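You operate a simulated robot arm through the tools that you are given. There is no shell and no other tool. Be economical: measure what you need, move in short steps, check, and stop when the job is done.

The job below is to be done with a simulated two-armed robot. You get a single attempt, and the scene is never put back.

TASK
Close the top drawer of the blue cabinet. Pick up the grey hood with one hand, pass it to the other hand and put it on the top of the grey table. Take the black wire end from the top of the wooden table and put it on top of the short lead there. Open the top black drawer, take the guide block on the top of the wooden table and put it away inside of the machine stand and shut the drawer again. Open the middle drawer of the blue cabinet, put the green adapter in the inside of the middle drawer of the blue cabinet, then shut the drawer. Do these in any order. Set down upright: grey hood, wire end, guide block, green adapter.
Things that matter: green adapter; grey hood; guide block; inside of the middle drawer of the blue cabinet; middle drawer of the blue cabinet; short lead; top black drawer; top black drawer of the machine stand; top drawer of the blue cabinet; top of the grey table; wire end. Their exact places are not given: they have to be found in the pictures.

The check looks at the end state, three seconds after you hand in, the way a careful person would. Anything else that was tipped, shoved, dropped, spilled or broken makes it a failure.

THE ROBOT
Two 7-joint arms with two-finger parallel grippers on one trunk, on a base that drives. Base frame: it is fixed to the floor where the robot stands at the start and does not move with it; the origin is under the middle of the robot, x ahead of it, y to its left, z up; the surface under the hand at the start is at about z = 0.9. Lengths are in m, angles in rad, forces in N, time in s.
The left shoulder is at the start at [0.02, 0.17, 1.128], the right one opposite. With the tool pointing down near the work surface each hand reaches from about 0.22 to 0.68 m from the robot's upright axis, wherever it stands, measured 20 degrees to its own side. Places, roughly: green adapter (4x4x6 cm) [-1, 1, 0.8]; grey hood (13x7x9 cm) [0.6, -0.4, 0.9]; guide block [-0.75, 0.75, 0.75]; inside of the middle drawer of the blue cabinet [0.7, -0.2, 0.5]; middle drawer of the blue cabinet [0.6, -0.1, 0.6]; short lead [-0.25, 1.5, 0.75]; top black drawer [-4, 3.3, 0.5]; top black drawer of the machine stand [-4, 3.3, 0.5]; top drawer of the blue cabinet [0.5, -0.1, 0.7]; top of the grey table [-2.1, -0.9, 0.8]; wire end [-0.5, 1, 0.75]. Payload 3.8 kg a hand.
Tool frame (each hand has its own): the origin (TCP) lies between the finger pads and is the grasp point; the fingertips stand 0.03 m ahead of it; z points along the fingers, y is the line along which they close. Largest opening 0.11 m; finger width 0.02, thickness 0.01; the body of the gripper, 0.048 by 0.112 m, starts 0.055 m behind the TCP.
Orientation is that of the tool frame in the base frame, as a unit quaternion [x, y, z, w]. With the fingers straight down and closing along the base's y, the tool's x points along the base's -x, its y along +y and its z along -z.

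THE INTERFACE
- The arms move only by the tool jog_arm. It takes "left_targets", "right_targets" or both (then of equal length, played together; a hand with none holds still); each is a list of rows, each a list of 7 numbers: the shift along the tool's x, y, z in cm, then the turn, a rotation vector about the tool's x, y, z in rad, then the finger opening in cm, from 0 to 11. In form: [[tx, ty, tz, ax, ay, az, claw], ...]. A call has 1 to 12 rows; each row is the pose to reach, as a shift and turn from the pose commanded when the call began, along the tool's axes at that moment. A row lasts 0.2 s, in which the tool goes at most 0.05 m and 0.15 rad; a call with a longer step from one row to the next is refused whole, and so is a gripper value outside its range. A pose out of reach is approached as far as the arm can. The call stops where the force on the tool passes 40 N (or 10 N more than at its start, if that is more) or the arm is blocked; 0.2 s more then pass. Each finger travels about 0.072 m/s and halts on what it meets, pressing with about 31 N; the grip force reading is that of the motor and also rises with nothing between the fingers. The clock runs only during rows and for 0.2 s after the last one: add rows that repeat a pose to give the fingers time. The reply holds the time, the measured pose of the TCP, the force on the tool along the base axes, the opening and the grip force, in the units named above and with some noise, with the torque about the TCP (base axes, N m) and any sound that the robot's microphone picked up, and new pictures: "show" is both (left out), scene, wrist or none (wrist: the cameras of the hands that moved).
- Cameras (640 x 400 px; columns grow to the right, rows downward): "scene" is now at [0.0683, 0.0717, 1.2848]; the picture's right is [0.76, -0.66, 0.00], its down [-0.43, -0.49, -0.76] and it looks along [0.50, 0.57, -0.65] (base axes); focal length 214 px, centre (320, 200). "left" rides on the left gripper at [0.072, -0.017, -0.103] in its tool frame; the picture's right is [0.23, 0.97, 0.00], its down [-0.76, 0.18, -0.62] and it looks along [-0.61, 0.14, 0.78] (tool axes); focal length 222 px, centre (320, 200). "right" rides on the right gripper at [0.072, 0.017, -0.103] in its tool frame; the picture's right is [-0.23, 0.97, 0.00], its down [-0.76, -0.18, -0.62] and it looks along [-0.61, -0.14, 0.78] (tool axes); focal length 222 px, centre (320, 200).
- move_column(by): slides the trunk up (or, below 0, down) by that many m; the arms and the scene camera ride with it, the base frame stays. It gives what a move gives, with no picture.
- base_move(legs): drives the robot by 1 to 6 legs, each [ahead, turn to the left] in m and rad, along the robot's own axes; the way and the turn of a leg run together, so that a leg with both is an arc; at most 1.5 m and 3.142 rad a leg. The arms and the cameras ride along, it lands a little off, and it stops where it bumps. It gives what a move gives, and a new picture of the scene camera.
- turn_head(pan, tilt): turns the head with the scene camera to pan (to the left, within 1.396 rad either way) and tilt (down, from -0.506 to 1.204), counted from straight ahead of the robot. It gives what a move gives, and a new picture of the scene camera.
- locate(camera, pixels): for up to 12 pixels [column, row] of the newest picture of that camera ("zoom" is the newest enlarged one), the place [x, y, z] in the base frame of the surface seen there, good to about 0.002 m, but the place of the scene camera against the robot may be out by one fixed shift of up to 0.025 m in any direction. The clock stands still meanwhile.
- enlarge(camera, box): a new picture of the part [left, top, right, bottom] of that camera's present view, enlarged. The clock stands still meanwhile.
- hand_in(): hands the job in; it is judged then, once.

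Work in short steps. Measure before you move; look again where a grasp or a placing could have gone wrong, and mend it. You have 138 turns and 260 pictures in all, those below and enlarged ones among them. Open the grippers and draw the arms clear of the work before you hand the job in, unless the task says otherwise; then end with one line.

The tools are called by a JSON object that holds its "op" and its "data". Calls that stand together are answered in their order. jog_arm: Moves the arms, as the interface text tells. Its arguments: {"type":"object","properties":{"left_targets":{"type":"array","items":{"type":"array","items":{"type":"number"}}},"right_targets":{"type":"array","items":{"type":"array","items":{"type":"number"}}},"show":{"type":"string","enum":["both","scene","wrist","none"]}},"required":[]} The other tools are called the same way: move_column (by) slides the trunk up or down; base_move (legs) drives the base; turn_head (pan, tilt) turns the head that bears the scene camera; locate (camera, pixels) gives the place of the surface under pixels of a picture; enlarge (camera, box) takes an enlarged picture of a part of a camera's view; hand_in () hands the job in.

At the start:

```text
t: 0.0
left_position: [0.4969, 0.301, 1.1799]
left_tool_rot: [0.0, 1.0, 0.001, -0.001]
left_contact_force: [-0.3, -0.5, 0.2]
left_wrist_torque: [0.0, 0.03, -0.02]
left_finger_gap: 0.11
left_grip_force: 0.1
right_position: [0.4976, -0.1155, 1.2057]
right_tool_rot: [0.0, 1.0, 0.0, 0.001]
right_contact_force: [-0.3, 0.8, -1.0]
right_wrist_torque: [0.01, 0.0, 0.0]
right_finger_gap: 0.1095
right_grip_force: 0.0
trunk travel left (down, up): [-0.225, 0.345]
robot x, y, heading: [0.0008, -0.0001, -0.006]
head pan, tilt: [0.857, 0.712]
```

scene: 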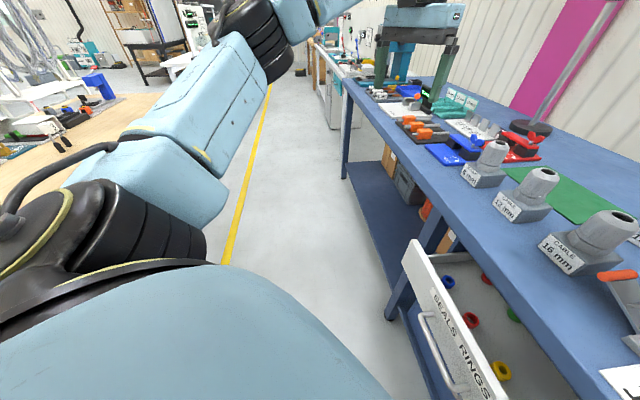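
right: 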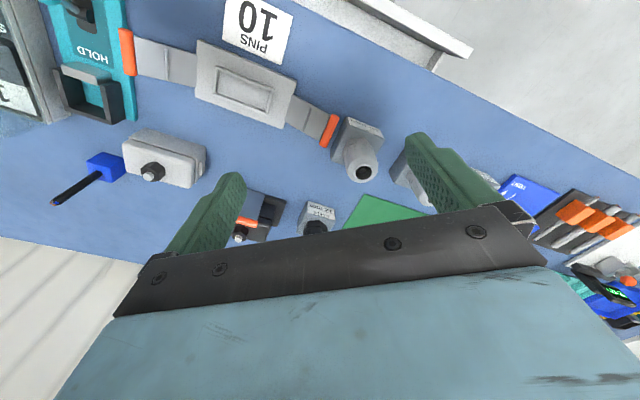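
left: 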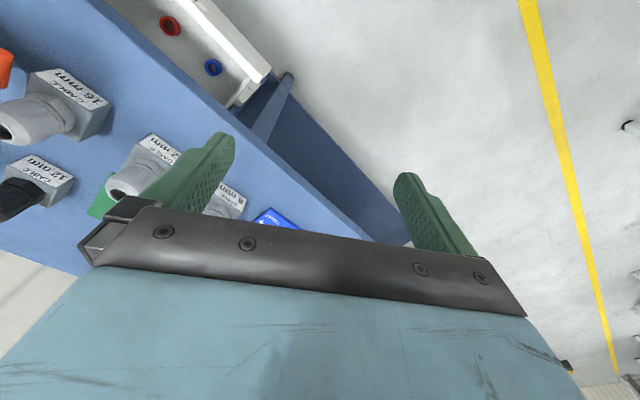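

The first picture shows the blue bench with an open "seals rings" drawer at about (450,340). I look straight ahead and to the right to find the hood and the cabinet.

{"op": "turn_head", "data": {"pan": 0.0, "tilt": 0.8}}

{"op": "turn_head", "data": {"pan": -0.8, "tilt": 0.7}}

{"op": "turn_head", "data": {"pan": 1.39, "tilt": 0.4}}

```text
t: 1.2
left_position: [0.4979, 0.3006, 1.1793]
left_tool_rot: [0.0, 1.0, 0.0, 0.0]
left_contact_force: [0.3, 0.3, 0.5]
left_wrist_torque: [-0.01, 0.0, 0.01]
left_finger_gap: 0.11
left_grip_force: 0.0
right_position: [0.4975, -0.1156, 1.2065]
right_tool_rot: [0.0, 1.0, 0.0, 0.001]
right_contact_force: [-0.5, 0.5, 0.3]
right_wrist_torque: [0.04, 0.0, -0.04]
right_finger_gap: 0.1101
right_grip_force: 0.1
trunk travel left (down, up): [-0.225, 0.345]
robot x, y, heading: [-0.0006, -0.0039, 0.006]
head pan, tilt: [0.0, 0.799]
```

scene: 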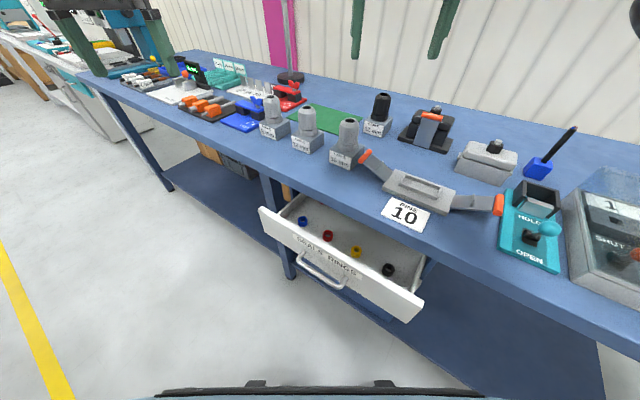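

```text
t: 2.3
left_position: [0.4976, 0.3012, 1.1801]
left_tool_rot: [0.0, 1.0, 0.001, 0.0]
left_contact_force: [-0.4, 0.1, 0.2]
left_wrist_torque: [0.03, 0.02, 0.01]
left_finger_gap: 0.1101
left_grip_force: 0.0
right_position: [0.4975, -0.1151, 1.2055]
right_tool_rot: [0.002, 1.0, 0.0, 0.001]
right_contact_force: [0.5, 0.1, -0.9]
right_wrist_torque: [-0.01, 0.01, -0.02]
right_finger_gap: 0.1097
right_grip_force: 0.0
trunk travel left (down, up): [-0.225, 0.345]
robot x, y, heading: [0.0007, -0.0024, -0.002]
head pan, tilt: [-0.799, 0.7]
```

scene: 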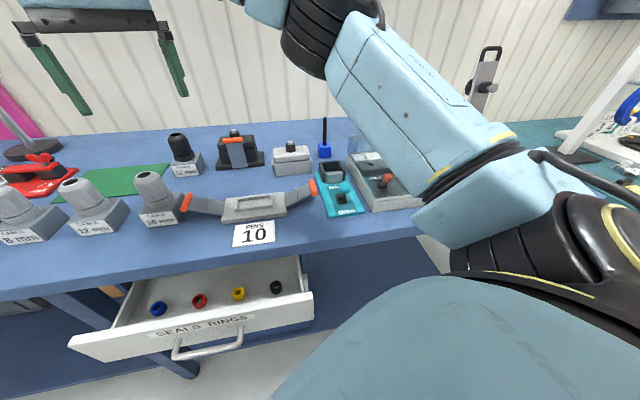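

```text
t: 4.4
left_position: [0.4973, 0.3017, 1.1798]
left_tool_rot: [0.0, 1.0, 0.0, -0.001]
left_contact_force: [-0.7, 0.8, 0.6]
left_wrist_torque: [0.05, 0.0, 0.0]
left_finger_gap: 0.1098
left_grip_force: 0.1
right_position: [0.4975, -0.115, 1.2058]
right_tool_rot: [0.0, 1.0, 0.001, 0.0]
right_contact_force: [0.1, -0.2, 0.1]
right_wrist_torque: [0.02, 0.0, -0.02]
right_finger_gap: 0.1101
right_grip_force: 0.1
trunk travel left (down, up): [-0.225, 0.345]
robot x, y, heading: [-0.0018, -0.0005, -0.002]
head pan, tilt: [1.389, 0.4]
```

scene: 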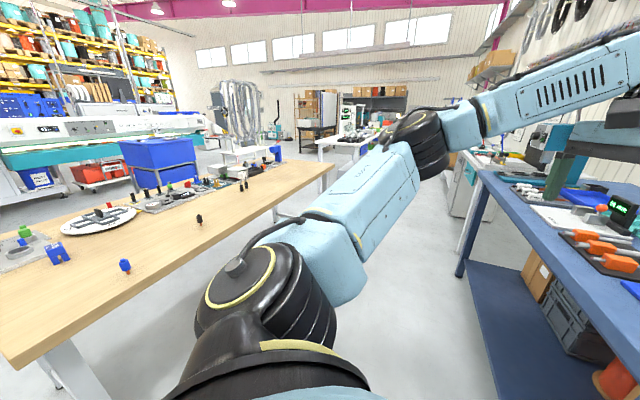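

The cabinet's open top drawer is straight ahead. I look ahead and right again and enlarge to identify the hood.

{"op": "turn_head", "data": {"pan": -0.2, "tilt": 0.6}}

{"op": "enlarge", "data": {"camera": "scene", "box": [250, 80, 570, 280]}}

```text
t: 6.0
left_position: [0.4977, 0.3009, 1.1806]
left_tool_rot: [0.0, 1.0, 0.0, 0.0]
left_contact_force: [1.2, -0.2, -0.2]
left_wrist_torque: [-0.03, 0.0, -0.02]
left_finger_gap: 0.1098
left_grip_force: 0.0
right_position: [0.4982, -0.1147, 1.2061]
right_tool_rot: [0.0, 1.0, 0.0, 0.001]
right_contact_force: [-0.3, 0.8, -0.6]
right_wrist_torque: [0.01, 0.04, 0.01]
right_finger_gap: 0.1102
right_grip_force: 0.1
trunk travel left (down, up): [-0.225, 0.345]
robot x, y, heading: [0.0011, 0.0003, 0.004]
head pan, tilt: [-0.201, 0.6]
```

scene: 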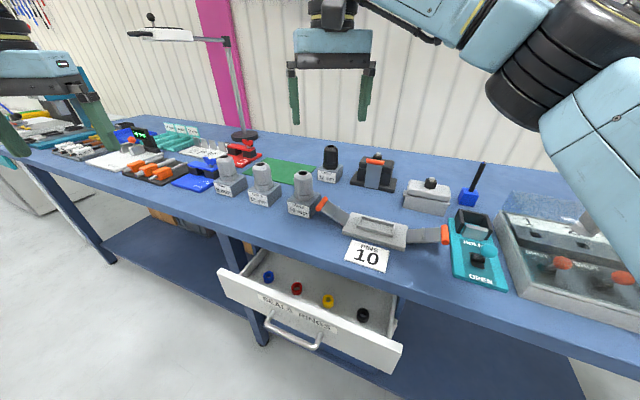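

```text
2.00 times, centred on (410, 180) of scene
```

zoom: 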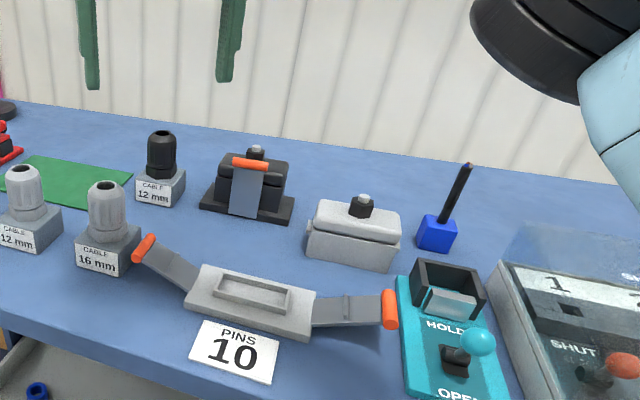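

The grey hood is the box with a black cable nipple at zoom (352,235). I locate it and the drawer.

{"op": "locate", "data": {"camera": "zoom", "pixels": [[361, 197], [318, 201], [400, 210], [310, 231], [395, 243], [312, 252], [388, 268], [353, 225], [250, 350]]}}

{"op": "locate", "data": {"camera": "scene", "pixels": [[292, 334], [219, 273], [400, 349], [293, 322], [283, 289], [335, 345], [398, 320], [257, 260], [452, 384], [300, 210], [240, 205]]}}

```text
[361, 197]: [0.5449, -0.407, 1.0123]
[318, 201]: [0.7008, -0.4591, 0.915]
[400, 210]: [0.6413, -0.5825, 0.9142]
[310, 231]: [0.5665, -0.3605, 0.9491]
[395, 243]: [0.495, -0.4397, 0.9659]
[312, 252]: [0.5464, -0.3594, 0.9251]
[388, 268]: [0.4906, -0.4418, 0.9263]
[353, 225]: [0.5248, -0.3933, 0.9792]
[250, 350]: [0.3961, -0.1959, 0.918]
```

```text
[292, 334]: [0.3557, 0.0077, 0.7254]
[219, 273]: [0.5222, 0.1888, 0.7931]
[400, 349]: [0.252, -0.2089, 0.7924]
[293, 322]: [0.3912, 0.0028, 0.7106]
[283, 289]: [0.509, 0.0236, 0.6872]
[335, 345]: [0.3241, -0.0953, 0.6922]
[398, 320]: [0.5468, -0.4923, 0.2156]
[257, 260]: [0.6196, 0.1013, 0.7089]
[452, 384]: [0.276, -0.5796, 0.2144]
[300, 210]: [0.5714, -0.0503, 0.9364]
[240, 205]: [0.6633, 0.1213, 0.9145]
```

The hood's top and long side are measured, and the bench front runs along (0.56,0.83), so the cabinet faces (-0.83,0.56). Before driving I look left, then turn right to square up with the cabinet.

{"op": "turn_head", "data": {"pan": 1.39, "tilt": 0.55}}

{"op": "locate", "data": {"camera": "scene", "pixels": [[10, 330], [100, 265], [200, 190], [300, 130], [56, 215], [125, 230], [20, 215], [125, 300], [100, 180], [198, 180]]}}

{"op": "enlarge", "data": {"camera": "scene", "box": [0, 100, 320, 300]}}

```text
t: 7.7
left_position: [0.4982, 0.3008, 1.1805]
left_tool_rot: [0.0, 1.0, 0.0, 0.0]
left_contact_force: [-0.4, 0.3, 0.0]
left_wrist_torque: [0.0, -0.01, -0.01]
left_finger_gap: 0.1103
left_grip_force: 0.2
right_position: [0.4987, -0.1155, 1.2054]
right_tool_rot: [-0.001, 1.0, 0.0, 0.002]
right_contact_force: [-0.5, -0.5, -0.1]
right_wrist_torque: [0.03, 0.0, 0.03]
right_finger_gap: 0.1098
right_grip_force: 0.1
trunk travel left (down, up): [-0.225, 0.345]
robot x, y, heading: [-0.0038, -0.0038, 0.002]
head pan, tilt: [1.389, 0.55]
```

scene: 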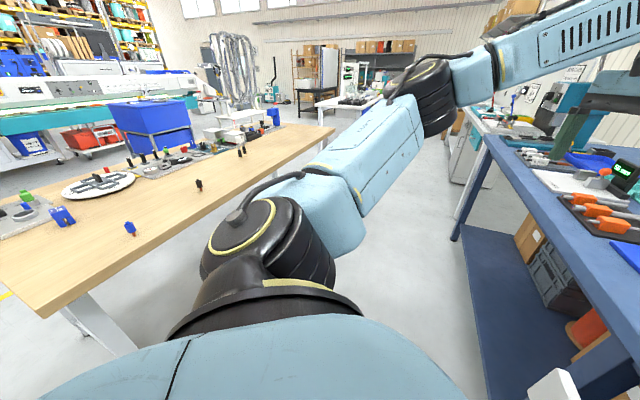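

```text
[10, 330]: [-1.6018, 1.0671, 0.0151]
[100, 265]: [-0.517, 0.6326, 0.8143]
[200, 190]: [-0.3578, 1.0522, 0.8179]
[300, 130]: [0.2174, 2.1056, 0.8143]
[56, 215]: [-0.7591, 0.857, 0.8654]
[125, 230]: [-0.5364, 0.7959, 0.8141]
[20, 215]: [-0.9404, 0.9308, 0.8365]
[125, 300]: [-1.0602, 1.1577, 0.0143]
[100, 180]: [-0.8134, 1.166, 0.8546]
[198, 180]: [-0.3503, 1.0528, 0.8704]
```

```text
2.00 times, centred on (160, 200) of scene
```

zoom: 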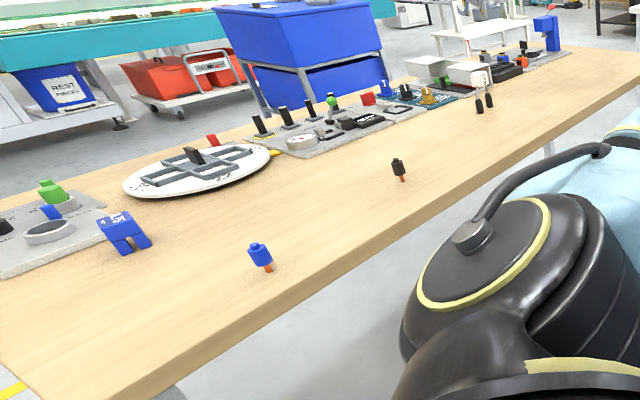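

The wooden table's near edge is about 0.78 m behind the robot along the cabinet normal, so there is room to back up a little. I turn right 0.595 and back 0.2 m.

{"op": "base_move", "data": {"legs": [[0, -0.595], [-0.2, 0]]}}

{"op": "turn_head", "data": {"pan": 0.0, "tilt": 0.75}}

{"op": "locate", "data": {"camera": "scene", "pixels": [[320, 300], [320, 260], [320, 180], [200, 280], [440, 280], [320, 230], [320, 330], [320, 200]]}}

```text
t: 10.9
left_position: [0.4141, 0.0827, 1.1803]
left_tool_rot: [0.294, 0.956, -0.001, 0.0]
left_contact_force: [-1.0, 1.3, 0.4]
left_wrist_torque: [-0.01, -0.01, 0.01]
left_finger_gap: 0.1098
left_grip_force: 0.0
right_position: [0.1811, -0.262, 1.205]
right_tool_rot: [0.293, 0.956, 0.0, 0.001]
right_contact_force: [0.0, -0.9, 0.5]
right_wrist_torque: [-0.02, -0.03, -0.01]
right_finger_gap: 0.1103
right_grip_force: 0.1
trunk travel left (down, up): [-0.225, 0.345]
robot x, y, heading: [-0.1615, 0.1128, -0.595]
head pan, tilt: [1.389, 0.55]
```

scene: 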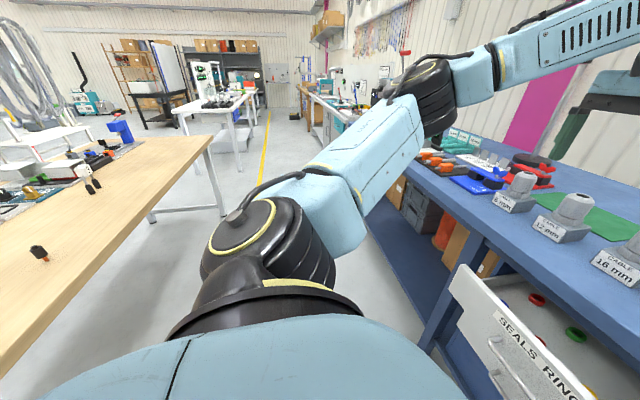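

```text
t: 12.4
left_position: [0.4145, 0.0827, 1.1798]
left_tool_rot: [0.294, 0.956, 0.001, 0.0]
left_contact_force: [1.0, 0.3, 0.4]
left_wrist_torque: [-0.02, 0.0, 0.01]
left_finger_gap: 0.1098
left_grip_force: 0.2
right_position: [0.1809, -0.2619, 1.2044]
right_tool_rot: [0.294, 0.956, 0.0, 0.001]
right_contact_force: [0.4, -0.7, -0.2]
right_wrist_torque: [-0.03, -0.05, 0.02]
right_finger_gap: 0.1099
right_grip_force: 0.0
trunk travel left (down, up): [-0.225, 0.345]
robot x, y, heading: [-0.1659, 0.1119, -0.594]
head pan, tilt: [0.0, 0.75]
```

scene: 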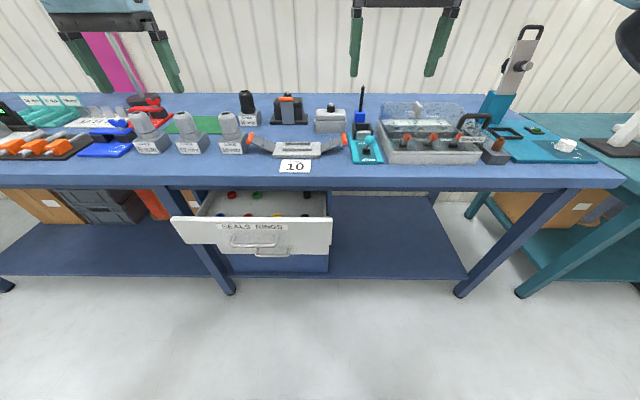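

```text
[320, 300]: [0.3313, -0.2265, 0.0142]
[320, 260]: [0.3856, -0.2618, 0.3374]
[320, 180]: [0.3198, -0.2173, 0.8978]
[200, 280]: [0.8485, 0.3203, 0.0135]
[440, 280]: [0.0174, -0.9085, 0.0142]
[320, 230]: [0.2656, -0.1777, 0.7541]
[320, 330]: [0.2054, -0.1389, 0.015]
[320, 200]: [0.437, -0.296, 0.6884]
```

I'm squared up; the open drawer's face is at around (253,240). I enlarge it for detail.

{"op": "enlarge", "data": {"camera": "scene", "box": [160, 150, 360, 275]}}

{"op": "locate", "data": {"camera": "zoom", "pixels": [[60, 220], [545, 220], [80, 300], [545, 330], [300, 225], [300, 265], [300, 312], [300, 292], [540, 145], [540, 95], [400, 370], [220, 265]]}}

```text
3.20 times, centred on (260, 212) of scene
```

zoom: 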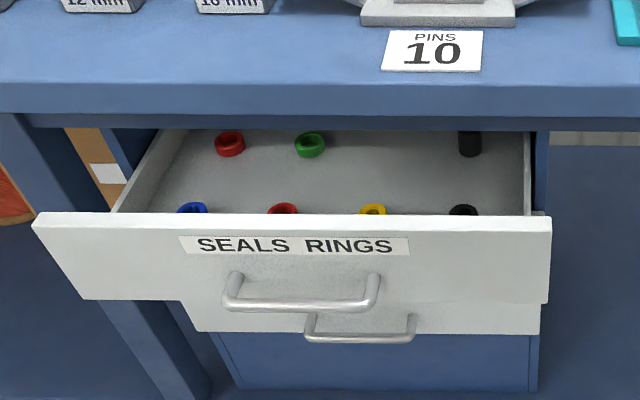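

```text
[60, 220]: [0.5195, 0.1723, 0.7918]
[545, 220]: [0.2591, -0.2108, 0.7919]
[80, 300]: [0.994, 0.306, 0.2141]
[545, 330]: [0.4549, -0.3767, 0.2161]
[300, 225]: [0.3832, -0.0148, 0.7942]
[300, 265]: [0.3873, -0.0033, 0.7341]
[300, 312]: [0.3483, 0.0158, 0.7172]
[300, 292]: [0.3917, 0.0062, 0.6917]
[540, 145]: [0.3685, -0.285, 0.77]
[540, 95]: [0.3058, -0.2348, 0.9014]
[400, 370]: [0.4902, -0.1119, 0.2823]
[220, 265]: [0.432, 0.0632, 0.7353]
```

The top drawer face is at u≈0.325 along the cabinet normal, handle centred. I lower the trunk by 0.2 m, then bring the left hand, closed and pointing forward, in front of the face above the handle.

{"op": "move_column", "data": {"by": -0.2}}

{"op": "jog_arm", "data": {"left_targets": [[3, -1, 0, 0, -0.14, 0, 8], [6, -2, 0, 0, -0.28, 0, 5], [9, -3, 1, 0, -0.42, 0, 2], [10, -4, 3, 0, -0.57, 0, 0], [10, -5, 6, 0, -0.71, 0, 0], [10, -6, 9, 0, -0.85, 0, 0], [10, -7, 12, 0, -0.99, 0, 0], [10, -8, 15, 0, -1.13, 0, 0], [10, -9, 18, 0, -1.28, 0, 0], [10, -10, 21, 0, -1.42, 0, 0], [10, -10, 21.5, 0, -1.57, 0, 0], [10, -10, 21.5, 0, -1.57, 0, 0]]}}

```text
t: 14.6
left_position: [0.4143, 0.0823, 0.9789]
left_tool_rot: [0.293, 0.956, 0.001, -0.001]
left_contact_force: [-0.3, 0.6, 0.1]
left_wrist_torque: [0.03, -0.01, 0.03]
left_finger_gap: 0.1098
left_grip_force: 0.1
right_position: [0.1814, -0.2602, 1.0045]
right_tool_rot: [0.294, 0.956, 0.0, 0.001]
right_contact_force: [0.5, 0.2, 0.6]
right_wrist_torque: [-0.02, 0.03, 0.01]
right_finger_gap: 0.1099
right_grip_force: 0.1
trunk travel left (down, up): [-0.025, 0.545]
robot x, y, heading: [-0.167, 0.1166, -0.596]
head pan, tilt: [0.0, 0.75]
```

```text
t: 17.2
left_position: [0.2756, 0.0558, 0.7628]
left_tool_rot: [0.208, 0.676, -0.208, 0.676]
left_contact_force: [-0.3, -1.5, -0.3]
left_wrist_torque: [0.0, 0.02, 0.0]
left_finger_gap: 0.0
left_grip_force: 31.5
left hand out of reach, approached as far as the arm can: row 7, 8, 9, 10
right_position: [0.1818, -0.2629, 1.0045]
right_tool_rot: [0.294, 0.956, 0.0, 0.0]
right_contact_force: [0.2, 0.3, -0.3]
right_wrist_torque: [0.01, -0.01, -0.01]
right_finger_gap: 0.1105
right_grip_force: 0.0
trunk travel left (down, up): [-0.025, 0.545]
robot x, y, heading: [-0.1641, 0.1103, -0.589]
head pan, tilt: [0.0, 0.75]
```

scene: 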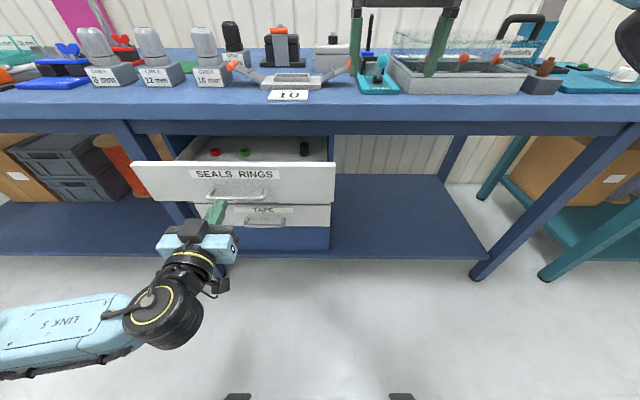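
left: 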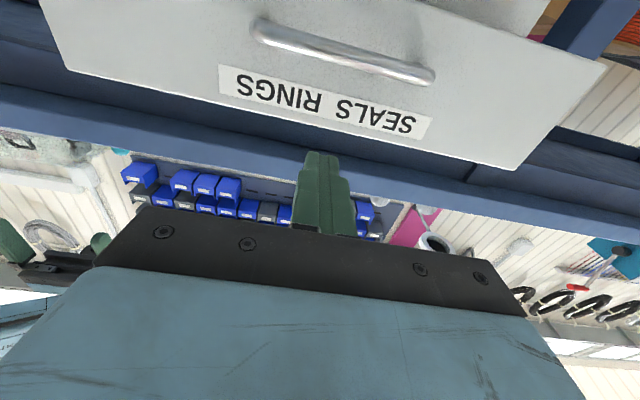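

The left hand points at the face just above the handle, at z 0.763. I push forward until it meets resistance.

{"op": "jog_arm", "data": {"left_targets": [[0, 0, 4, 0, 0, 0, 0], [0, 0, 8, 0, 0, 0, 0], [0, 0, 11, 0, 0, 0, 0], [0, 0, 13, 0, 0, 0, 0], [0, 0, 15, 0, 0, 0, 0], [0, 0, 17, 0, 0, 0, 0], [0, 0, 19, 0, 0, 0, 0], [0, 0, 20.5, 0, 0, 0, 0], [0, 0, 22, 0, 0, 0, 0], [0, 0, 23, 0, 0, 0, 0], [0, 0, 24, 0, 0, 0, 0], [0, 0, 25, 0, 0, 0, 0]]}}

```text
t: 19.6
left_position: [0.4656, -0.0729, 0.7659]
left_tool_rot: [0.208, 0.676, -0.208, 0.676]
left_contact_force: [-14.8, 12.3, 3.6]
left_wrist_torque: [-0.16, 0.02, -0.05]
left_finger_gap: 0.0001
left_grip_force: 30.7
right_position: [0.1808, -0.2598, 1.0058]
right_tool_rot: [0.293, 0.956, -0.001, 0.0]
right_contact_force: [0.3, -0.2, 0.2]
right_wrist_torque: [-0.03, 0.02, 0.0]
right_finger_gap: 0.11
right_grip_force: 0.1
trunk travel left (down, up): [-0.025, 0.545]
robot x, y, heading: [-0.1671, 0.1167, -0.599]
head pan, tilt: [0.0, 0.75]
stopped in row 11 (left hand): the force on the tool passed its limit at 48 N (the readings are from after the stop); the commanded pose is now the measured one
```

scene: 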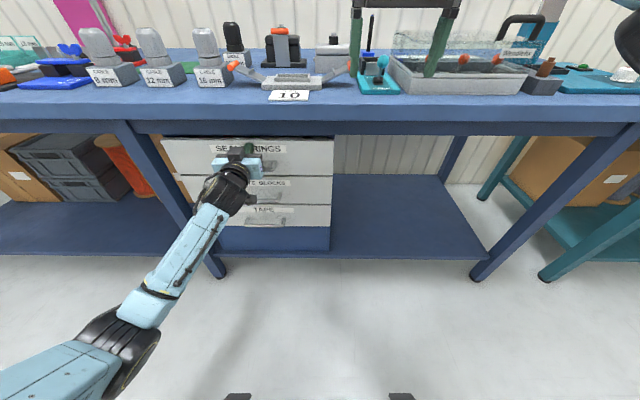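
left: 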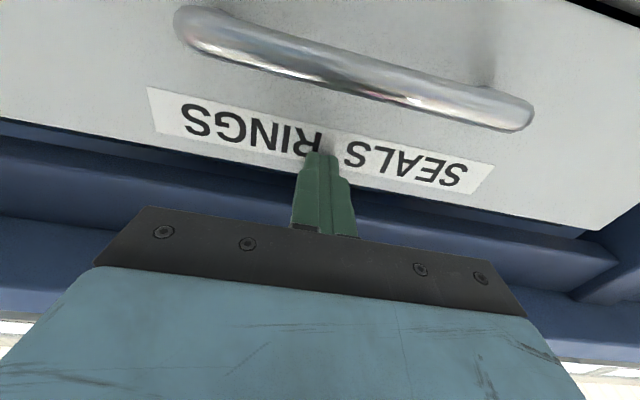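

The top drawer is shut (flush at u≈0.456). I draw back 18 cm and lower the hand to look at the middle drawer's handle.

{"op": "jog_arm", "data": {"left_targets": [[0, 0, -5, 0, 0, 0, 0], [0, 0, -10, 0, 0, 0, 0], [2, 0, -14, 0, 0, 0, 0], [5, 0, -18, 0, 0, 0, 3], [5, 0, -18, 0, 0, 0, 6]]}}

{"op": "enlarge", "data": {"camera": "scene", "box": [140, 120, 360, 258]}}

```text
t: 20.8
left_position: [0.3181, 0.0248, 0.7138]
left_tool_rot: [0.208, 0.677, -0.207, 0.675]
left_contact_force: [-0.8, 0.3, -0.2]
left_wrist_torque: [0.02, -0.04, 0.0]
left_finger_gap: 0.06
left_grip_force: 0.1
right_position: [0.1816, -0.2619, 1.0048]
right_tool_rot: [0.293, 0.956, 0.0, 0.0]
right_contact_force: [-0.7, 0.0, 1.1]
right_wrist_torque: [0.03, -0.03, -0.02]
right_finger_gap: 0.1101
right_grip_force: 0.1
trunk travel left (down, up): [-0.025, 0.545]
robot x, y, heading: [-0.1657, 0.1123, -0.597]
head pan, tilt: [0.0, 0.75]
```

scene: 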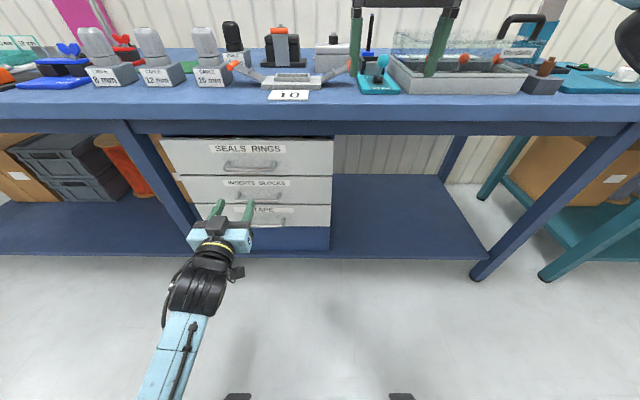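
left: 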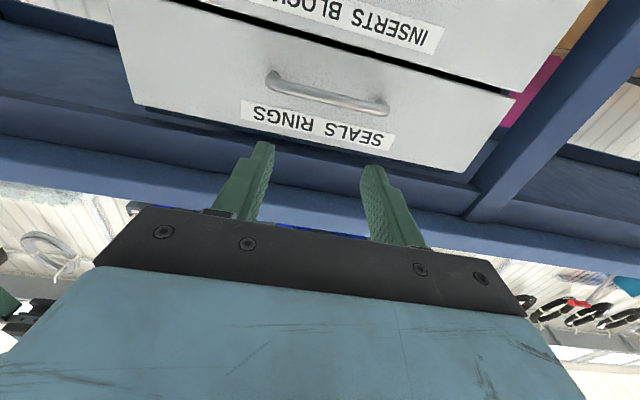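

```text
2.90 times, centred on (250, 189) of scene
```

zoom: 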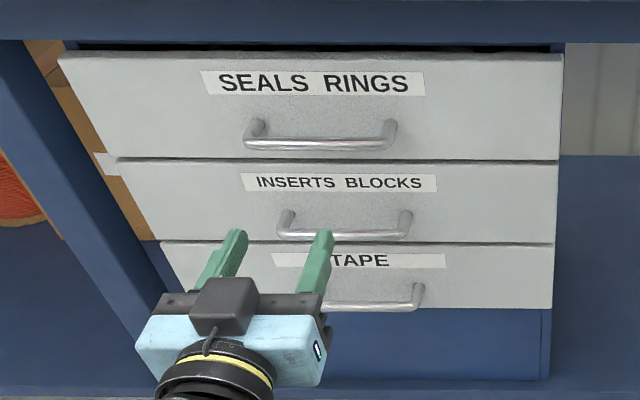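

Middle drawer is "INSERTS BLOCKS" with its handle at zoom (345,233). I locate its handle and check the faces are flush.

{"op": "locate", "data": {"camera": "zoom", "pixels": [[320, 120], [350, 205], [370, 235], [403, 232], [290, 232], [320, 148], [500, 120], [500, 200], [500, 280], [375, 310], [480, 170]]}}

{"op": "locate", "data": {"camera": "left", "pixels": [[325, 98], [280, 85], [375, 110], [330, 75], [320, 55], [470, 130]]}}

```text
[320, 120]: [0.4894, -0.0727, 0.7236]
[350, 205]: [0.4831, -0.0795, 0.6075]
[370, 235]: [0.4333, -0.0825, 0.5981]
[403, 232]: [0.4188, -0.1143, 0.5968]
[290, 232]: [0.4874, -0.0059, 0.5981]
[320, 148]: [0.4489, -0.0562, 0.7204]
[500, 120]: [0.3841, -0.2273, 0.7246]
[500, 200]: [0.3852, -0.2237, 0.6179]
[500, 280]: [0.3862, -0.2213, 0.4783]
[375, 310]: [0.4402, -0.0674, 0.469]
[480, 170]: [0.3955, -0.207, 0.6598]
```

```text
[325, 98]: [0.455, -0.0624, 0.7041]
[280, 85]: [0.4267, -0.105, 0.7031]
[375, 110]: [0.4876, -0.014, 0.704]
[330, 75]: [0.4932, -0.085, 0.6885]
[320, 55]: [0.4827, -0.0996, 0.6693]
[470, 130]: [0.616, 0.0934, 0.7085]
```

The wrist camera gives the top handle at z 0.704 against 0.720 from the scene camera, so the scene camera reads about 1.6 cm high and 0.8 cm near. The middle handle is then at about u 0.415, v 0.205, z 0.581. I lower the left hand there and roll it 90° so it closes vertically.

{"op": "jog_arm", "data": {"left_targets": [[1, 0, 0, 0, 0, 0.14, 6], [2.5, 0, 0, 0, 0, 0.28, 6], [4, 0, 0, 0, 0, 0.42, 6], [5.5, 0, 0, 0, 0, 0.57, 6], [7, 0, 0, 0, 0, 0.71, 6], [8.5, 0, 0, 0, 0, 0.85, 6], [10, 0, 0, 0, 0, 0.99, 6], [11.5, 0, 0, 0, 0, 1.13, 6], [12.5, 0.6, 0, 0, 0, 1.28, 6], [13.3, 0.6, 0, 0, 0, 1.42, 6], [13.3, 0.6, 0, 0, 0, 1.57, 6], [13.3, 0.6, 0, 0, 0, 1.57, 6]]}}

```text
t: 23.4
left_position: [0.3223, 0.031, 0.5808]
left_tool_rot: [0.626, 0.331, 0.331, 0.623]
left_contact_force: [0.5, 0.5, -0.2]
left_wrist_torque: [0.0, 0.01, -0.03]
left_finger_gap: 0.0602
left_grip_force: 0.0
right_position: [0.1818, -0.2618, 1.0039]
right_tool_rot: [0.293, 0.956, 0.0, -0.001]
right_contact_force: [-0.6, 0.5, 0.3]
right_wrist_torque: [-0.03, -0.01, -0.02]
right_finger_gap: 0.1098
right_grip_force: 0.0
trunk travel left (down, up): [-0.025, 0.545]
robot x, y, heading: [-0.1624, 0.1116, -0.59]
head pan, tilt: [0.0, 0.75]
```

scene: 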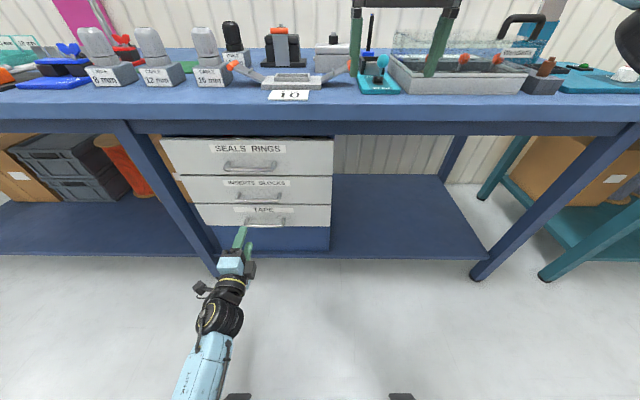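
left: 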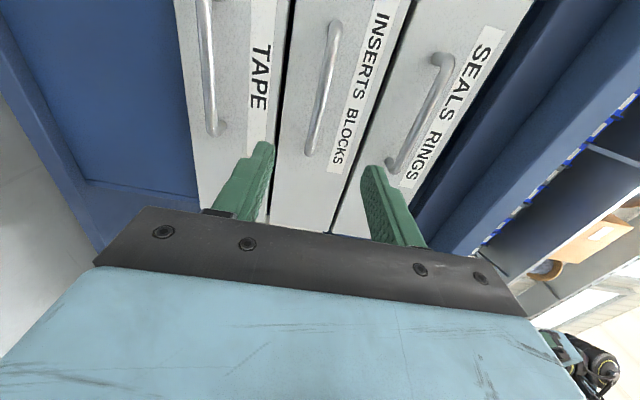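

The hand is rolled as wanted; I measure the middle handle from the wrist camera at about (322,90).

{"op": "locate", "data": {"camera": "left", "pixels": [[322, 90], [312, 145], [333, 30], [300, 160], [210, 70]]}}

```text
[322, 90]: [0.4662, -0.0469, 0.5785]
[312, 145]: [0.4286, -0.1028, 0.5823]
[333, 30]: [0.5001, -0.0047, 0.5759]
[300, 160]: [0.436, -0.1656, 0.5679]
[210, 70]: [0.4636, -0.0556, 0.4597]
```

Handle bar at u≈0.415, z≈0.579. I move forward 16 cm and close on it.

{"op": "jog_arm", "data": {"left_targets": [[0, 0, 4, 0, 0, 0, 6], [0.4, 0, 8, 0, 0, 0, 6], [0.8, -0.1, 12, 0, 0, 0, 6], [0.8, -0.2, 14.5, 0, 0, 0, 6], [0.8, -0.2, 16, 0, 0, 0, 6], [0.8, -0.2, 16, 0, 0, 0, 3], [0.8, -0.2, 16, 0, 0, 0, 0], [0.8, -0.2, 16, 0, 0, 0, 0]], "show": "wrist"}}

```text
t: 25.1
left_position: [0.4598, -0.052, 0.5796]
left_tool_rot: [0.625, 0.332, 0.331, 0.624]
left_contact_force: [1.3, -0.1, 3.1]
left_wrist_torque: [0.03, -0.09, -0.18]
left_finger_gap: 0.0138
left_grip_force: 45.0
right_position: [0.1807, -0.2624, 1.005]
right_tool_rot: [0.294, 0.956, 0.0, -0.001]
right_contact_force: [-0.2, -0.1, 0.1]
right_wrist_torque: [-0.01, -0.02, -0.02]
right_finger_gap: 0.11
right_grip_force: 0.1
trunk travel left (down, up): [-0.025, 0.545]
robot x, y, heading: [-0.1705, 0.1125, -0.592]
head pan, tilt: [0.0, 0.75]
```

left: 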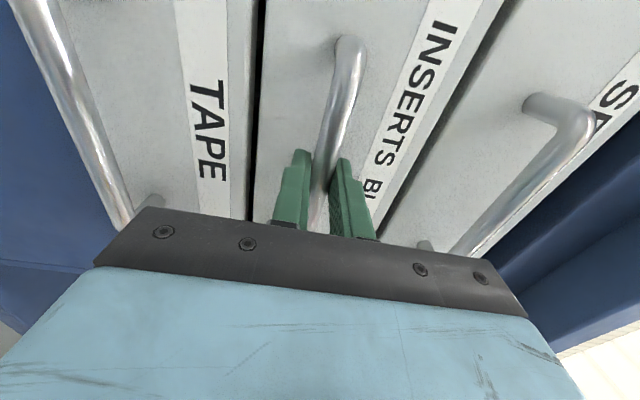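

The bar is gripped (gap 1.4 cm). I pull back 20 cm.

{"op": "jog_arm", "data": {"left_targets": [[0, 0, -2, 0, 0, 0, 0], [0, 0, -4, 0, 0, 0, 0], [0, 0, -6, 0, 0, 0, 0], [0, 0, -8, 0, 0, 0, 0], [0, 0, -10, 0, 0, 0, 0], [0, 0, -12, 0, 0, 0, 0], [0, 0, -14, 0, 0, 0, 0], [0, 0, -16, 0, 0, 0, 0], [0, 0, -18, 0, 0, 0, 0], [0, 0, -19.5, 0, 0, 0, 0], [0, 0, -20, 0, 0, 0, 0]]}}

```text
t: 27.6
left_position: [0.2948, 0.0625, 0.5783]
left_tool_rot: [0.627, 0.332, 0.33, 0.623]
left_contact_force: [3.5, 3.1, -3.5]
left_wrist_torque: [0.06, -0.01, -0.32]
left_finger_gap: 0.0139
left_grip_force: 45.3
right_position: [0.1831, -0.2613, 1.0043]
right_tool_rot: [0.293, 0.956, -0.001, -0.001]
right_contact_force: [-0.2, 0.7, 0.5]
right_wrist_torque: [0.02, -0.01, 0.05]
right_finger_gap: 0.1099
right_grip_force: 0.1
trunk travel left (down, up): [-0.025, 0.545]
robot x, y, heading: [-0.1661, 0.1109, -0.591]
head pan, tilt: [0.0, 0.75]
```

scene: 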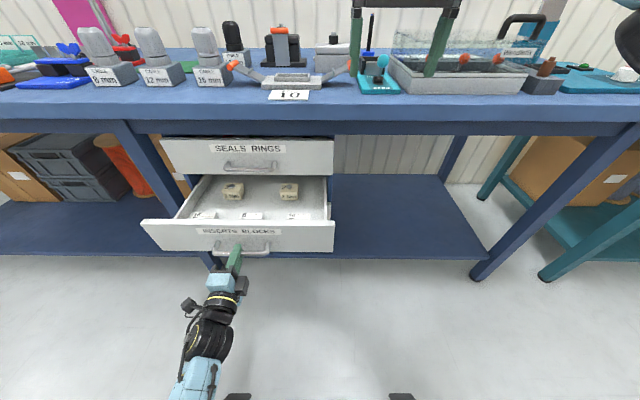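
left: 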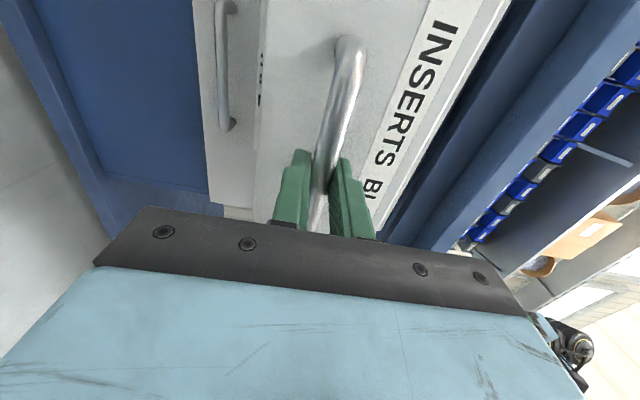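

The middle drawer is open 20 cm, with room inside. I release the handle, back off slightly and check where the robot's base front is (pads at (235,397),(400,397)).

{"op": "jog_arm", "data": {"left_targets": [[0, 0, 0, 0, 0, 0, 3], [0, 0, 0, 0, 0, 0, 6], [0, 0, -2, 0, 0, 0, 6], [0, 0, -4, 0, 0, 0, 6], [0, 0, -6, 0, 0, 0, 6], [0, 0, -7, 0, 0, 0, 6]], "show": "scene"}}

{"op": "locate", "data": {"camera": "scene", "pixels": [[235, 397], [400, 397], [260, 215], [250, 195], [320, 215], [230, 230], [205, 213], [290, 215], [232, 190], [288, 190]]}}

```text
t: 28.9
left_position: [0.2368, 0.1016, 0.5779]
left_tool_rot: [0.626, 0.332, 0.33, 0.624]
left_contact_force: [0.2, -0.5, -0.1]
left_wrist_torque: [0.02, -0.05, -0.01]
left_finger_gap: 0.0598
left_grip_force: 0.1
right_position: [0.1811, -0.2606, 1.0056]
right_tool_rot: [0.293, 0.956, 0.0, 0.0]
right_contact_force: [-0.3, 0.3, 0.2]
right_wrist_torque: [-0.03, -0.01, -0.02]
right_finger_gap: 0.1098
right_grip_force: 0.1
trunk travel left (down, up): [-0.025, 0.545]
robot x, y, heading: [-0.1666, 0.1093, -0.595]
head pan, tilt: [0.0, 0.75]
```

scene: 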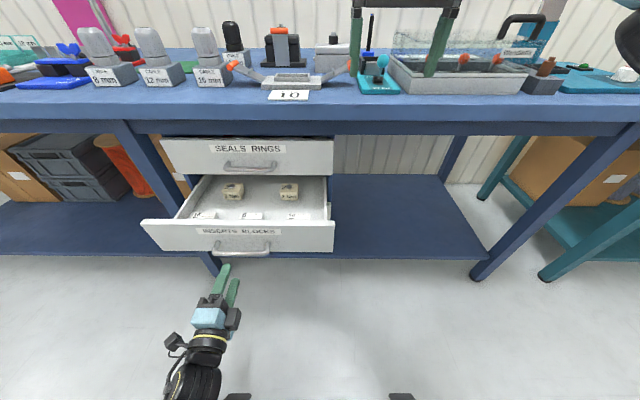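

```text
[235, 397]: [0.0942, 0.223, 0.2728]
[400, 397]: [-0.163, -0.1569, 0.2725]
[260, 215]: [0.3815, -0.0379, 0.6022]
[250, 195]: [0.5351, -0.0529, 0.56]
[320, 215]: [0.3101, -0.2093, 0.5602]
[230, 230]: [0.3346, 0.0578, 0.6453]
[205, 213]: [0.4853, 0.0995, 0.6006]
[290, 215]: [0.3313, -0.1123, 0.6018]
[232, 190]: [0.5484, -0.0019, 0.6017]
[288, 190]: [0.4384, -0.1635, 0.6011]
```

Base front is only about 15 cm ahead of its axis and low, so it fits under the open drawer. I raise the trunk again and lift the left hand clear, turning it to point down with fingers closing fore-aft.

{"op": "move_column", "data": {"by": 0.2}}

{"op": "jog_arm", "data": {"left_targets": [[0, 3, 0, 0.05, 0, 0, 6], [0, 6, 0, 0.18, 0, 0, 7], [0, 9, 0, 0.32, 0, 0, 8], [0, 12, 0, 0.46, 0, 0, 9], [0, 15, 0, 0.6, 0, 0, 10], [0, 18, 0, 0.75, 0, 0, 11], [0, 22, 0, 0.89, 0, 0, 11], [0, 26, 0, 1.03, 0, 0, 11], [0, 30, 0, 1.17, 0, 0, 11], [2, 33, 0, 1.31, 0, 0, 11], [4, 36, 0, 1.45, 0, 0, 11], [6, 38, 0, 1.57, 0, 0, 11]], "show": "none"}}

{"op": "base_move", "data": {"legs": [[0.19, 0]]}}

```text
t: 31.1
left_position: [0.2355, 0.1018, 0.7781]
left_tool_rot: [0.625, 0.333, 0.331, 0.623]
left_contact_force: [0.2, 0.5, 0.2]
left_wrist_torque: [0.01, 0.0, 0.01]
left_finger_gap: 0.0601
left_grip_force: 0.0
right_position: [0.1813, -0.261, 1.2044]
right_tool_rot: [0.293, 0.956, 0.0, 0.0]
right_contact_force: [0.4, 0.3, 0.6]
right_wrist_torque: [-0.03, 0.01, 0.01]
right_finger_gap: 0.1101
right_grip_force: 0.1
trunk travel left (down, up): [-0.225, 0.345]
robot x, y, heading: [-0.1662, 0.1137, -0.594]
head pan, tilt: [0.0, 0.75]
```

```text
t: 33.7
left_position: [0.2698, 0.1526, 1.1565]
left_tool_rot: [0.884, 0.467, -0.003, -0.002]
left_contact_force: [-0.2, -0.3, 0.3]
left_wrist_torque: [0.0, -0.02, -0.03]
left_finger_gap: 0.11
left_grip_force: 0.0
left hand out of reach, approached as far as the arm can: row 3, 4, 5, 6, 7, 8
right_position: [0.1823, -0.2623, 1.2052]
right_tool_rot: [0.293, 0.956, 0.001, 0.0]
right_contact_force: [-0.4, -0.3, 0.2]
right_wrist_torque: [0.01, 0.0, 0.0]
right_finger_gap: 0.1103
right_grip_force: 0.1
trunk travel left (down, up): [-0.225, 0.345]
robot x, y, heading: [-0.1682, 0.1103, -0.593]
head pan, tilt: [0.0, 0.75]
```

```text
t: 35.3
left_position: [0.4243, 0.0479, 1.1565]
left_tool_rot: [0.883, 0.468, 0.0, -0.001]
left_contact_force: [-0.3, -0.4, 0.8]
left_wrist_torque: [0.03, 0.0, 0.0]
left_finger_gap: 0.11
left_grip_force: 0.0
right_position: [0.3366, -0.365, 1.2044]
right_tool_rot: [0.292, 0.956, 0.0, 0.0]
right_contact_force: [0.1, 0.5, 0.3]
right_wrist_torque: [-0.02, 0.02, 0.0]
right_finger_gap: 0.11
right_grip_force: 0.1
trunk travel left (down, up): [-0.225, 0.345]
robot x, y, heading: [-0.0108, 0.0087, -0.593]
head pan, tilt: [0.0, 0.75]
```

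scene: 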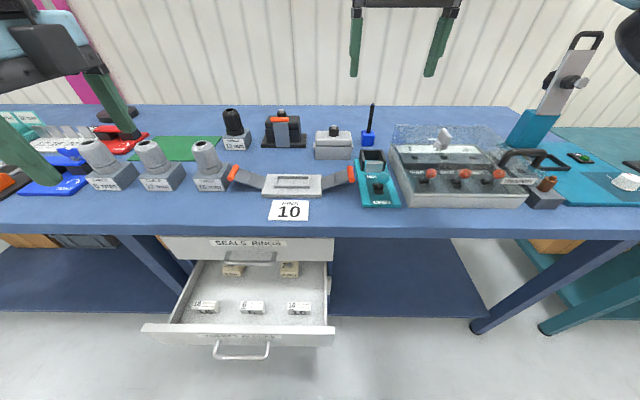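

The hood is at (333,145), with clear bench around it. I enlarge and measure it.

{"op": "enlarge", "data": {"camera": "scene", "box": [270, 100, 400, 181]}}

{"op": "locate", "data": {"camera": "zoom", "pixels": [[310, 122], [215, 165], [400, 165], [220, 225], [395, 225], [215, 275], [405, 275], [225, 150], [395, 150], [400, 120], [310, 260], [310, 145]]}}

```text
4.92 times, centred on (335, 140) of scene
```

zoom: 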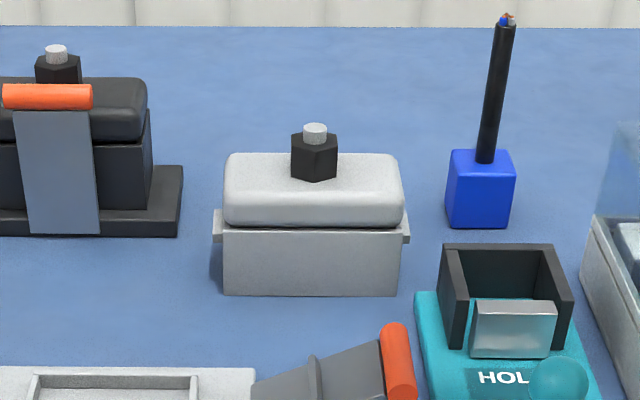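

```text
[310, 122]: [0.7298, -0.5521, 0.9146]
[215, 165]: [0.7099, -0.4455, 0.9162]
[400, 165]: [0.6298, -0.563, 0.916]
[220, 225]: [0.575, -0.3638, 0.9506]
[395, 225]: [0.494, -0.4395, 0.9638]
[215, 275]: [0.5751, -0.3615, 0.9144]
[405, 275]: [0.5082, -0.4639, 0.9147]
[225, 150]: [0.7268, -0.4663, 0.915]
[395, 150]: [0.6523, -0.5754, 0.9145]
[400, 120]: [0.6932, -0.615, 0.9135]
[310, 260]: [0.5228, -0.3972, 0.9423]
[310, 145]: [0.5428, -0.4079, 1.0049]
```

The hood's centre is at about u 0.698, v −0.035, slightly beyond the reach; I drive 6 cm closer, and pre-turn the right hand so it closes fore-aft, raised clear of the bench.

{"op": "base_move", "data": {"legs": [[0.06, 0]]}}

{"op": "jog_arm", "data": {"right_targets": [[-2, 0, -1, 0, 0, -0.14, 11], [-4, 0, -1, 0, 0, -0.28, 11], [-6, 0, -1, 0, 0, -0.42, 11], [-8, 0, -1, 0, 0, -0.57, 11], [-10, 0, -1, 0, 0, -0.71, 11], [-11, 0, -1, 0, 0, -0.85, 11], [-12, 0, 0, 0, 0, -0.99, 11], [-13, 0, 1, 0, 0, -1.13, 11], [-14, 0, 3, 0, 0, -1.28, 11], [-15, 0, 5, 0, 0, -1.42, 11], [-15.5, 0, 6, 0, 0, -1.57, 11], [-15.5, 0, 6, 0, 0, -1.57, 11]]}}

```text
t: 36.2
left_position: [0.4746, 0.0157, 1.1565]
left_tool_rot: [0.882, 0.471, -0.001, -0.001]
left_contact_force: [0.1, -0.9, -0.3]
left_wrist_torque: [0.03, 0.05, -0.03]
left_finger_gap: 0.1099
left_grip_force: 0.1
right_position: [0.3882, -0.3982, 1.2044]
right_tool_rot: [0.291, 0.957, 0.0, 0.0]
right_contact_force: [0.2, -0.4, -1.1]
right_wrist_torque: [0.07, 0.03, -0.02]
right_finger_gap: 0.1101
right_grip_force: 0.1
trunk travel left (down, up): [-0.225, 0.345]
robot x, y, heading: [0.0361, -0.0279, -0.591]
head pan, tilt: [0.0, 0.75]
```

scene: 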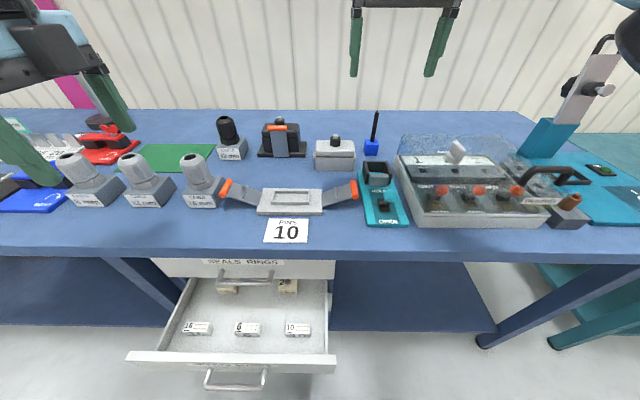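

```text
t: 38.8
left_position: [0.4743, 0.0148, 1.1571]
left_tool_rot: [0.883, 0.47, 0.0, -0.001]
left_contact_force: [0.2, 0.1, 0.9]
left_wrist_torque: [0.01, 0.03, 0.03]
left_finger_gap: 0.11
left_grip_force: 0.0
right_position: [0.2964, -0.2461, 1.1012]
right_tool_rot: [-0.457, 0.889, -0.003, 0.002]
right_contact_force: [1.0, 1.1, -1.0]
right_wrist_torque: [0.01, 0.05, -0.01]
right_finger_gap: 0.1098
right_grip_force: 0.0
right hand out of reach, approached as far as the arm can: row 3, 4, 5, 6, 7, 8, 9, 10, 11, 12
trunk travel left (down, up): [-0.225, 0.345]
robot x, y, heading: [0.0426, -0.025, -0.59]
head pan, tilt: [0.0, 0.75]
```

scene: 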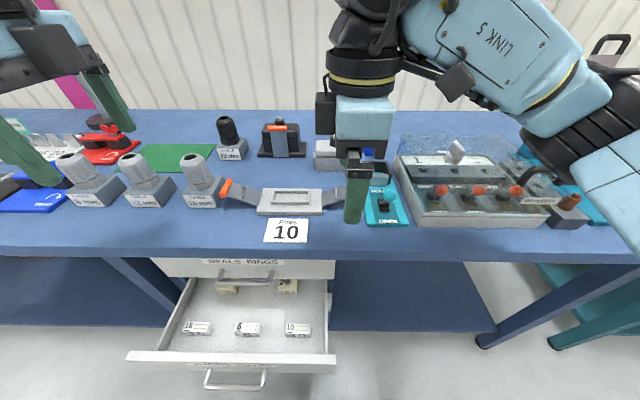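
right: 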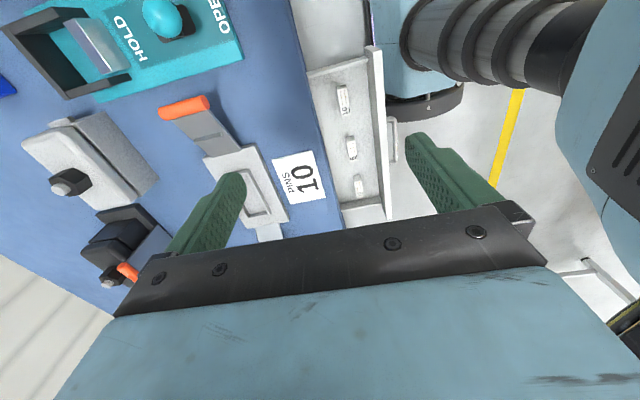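

The arm pulled back instead of forward (now u 0.38), probably because of the trajectory's height. I try going forward again, lower and with the outward tilt that I want anyway.

{"op": "jog_arm", "data": {"right_targets": [[1, 0, 0, 0, -0.1, 0, 11], [2, -2, 0, 0, -0.2, 0, 11], [3, -4, 0, 0, -0.3, 0, 11], [4, -7, 0, 0, -0.4, 0, 11], [5, -10, 0, 0, -0.5, 0, 11], [5, -13, 0, 0, -0.5, 0, 11], [5, -16, 0, 0, -0.5, 0, 11], [5, -19, 1, 0, -0.5, 0, 11], [5, -22, 2, 0, -0.5, 0, 11], [5, -25, 3, 0, -0.5, 0, 11], [5, -28, 3, 0, -0.5, 0, 11], [5, -31, 3, 0, -0.5, 0, 11]]}}

```text
t: 41.4
left_position: [0.4733, 0.0166, 1.1574]
left_tool_rot: [0.883, 0.47, 0.0, -0.001]
left_contact_force: [-0.1, 0.1, -1.1]
left_wrist_torque: [0.02, 0.0, 0.02]
left_finger_gap: 0.1102
left_grip_force: 0.0
right_position: [0.2711, -0.2543, 1.147]
right_tool_rot: [-0.454, 0.856, 0.116, 0.219]
right_contact_force: [0.6, 1.0, 0.0]
right_wrist_torque: [-0.01, 0.01, -0.01]
right_finger_gap: 0.1099
right_grip_force: 0.0
right hand out of reach, approached as far as the arm can: row 1, 2, 3, 4, 5, 6, 7, 8, 9, 10, 11, 12
trunk travel left (down, up): [-0.225, 0.345]
robot x, y, heading: [0.0406, -0.0244, -0.594]
head pan, tilt: [0.0, 0.75]
```

scene: 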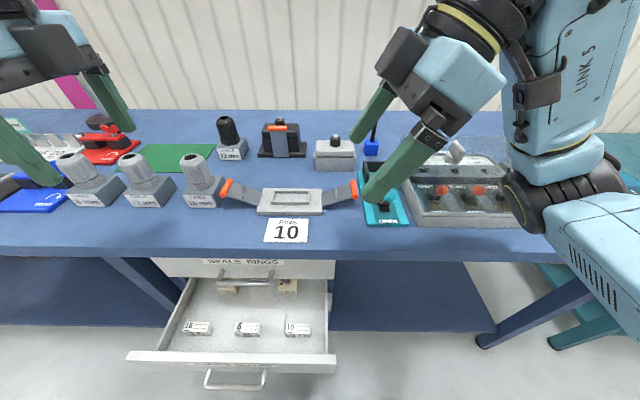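
right: 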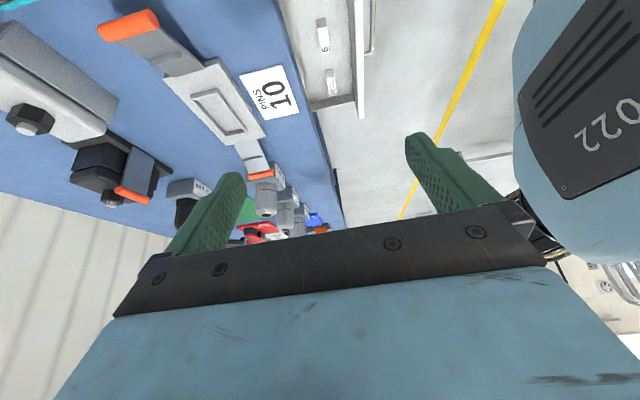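

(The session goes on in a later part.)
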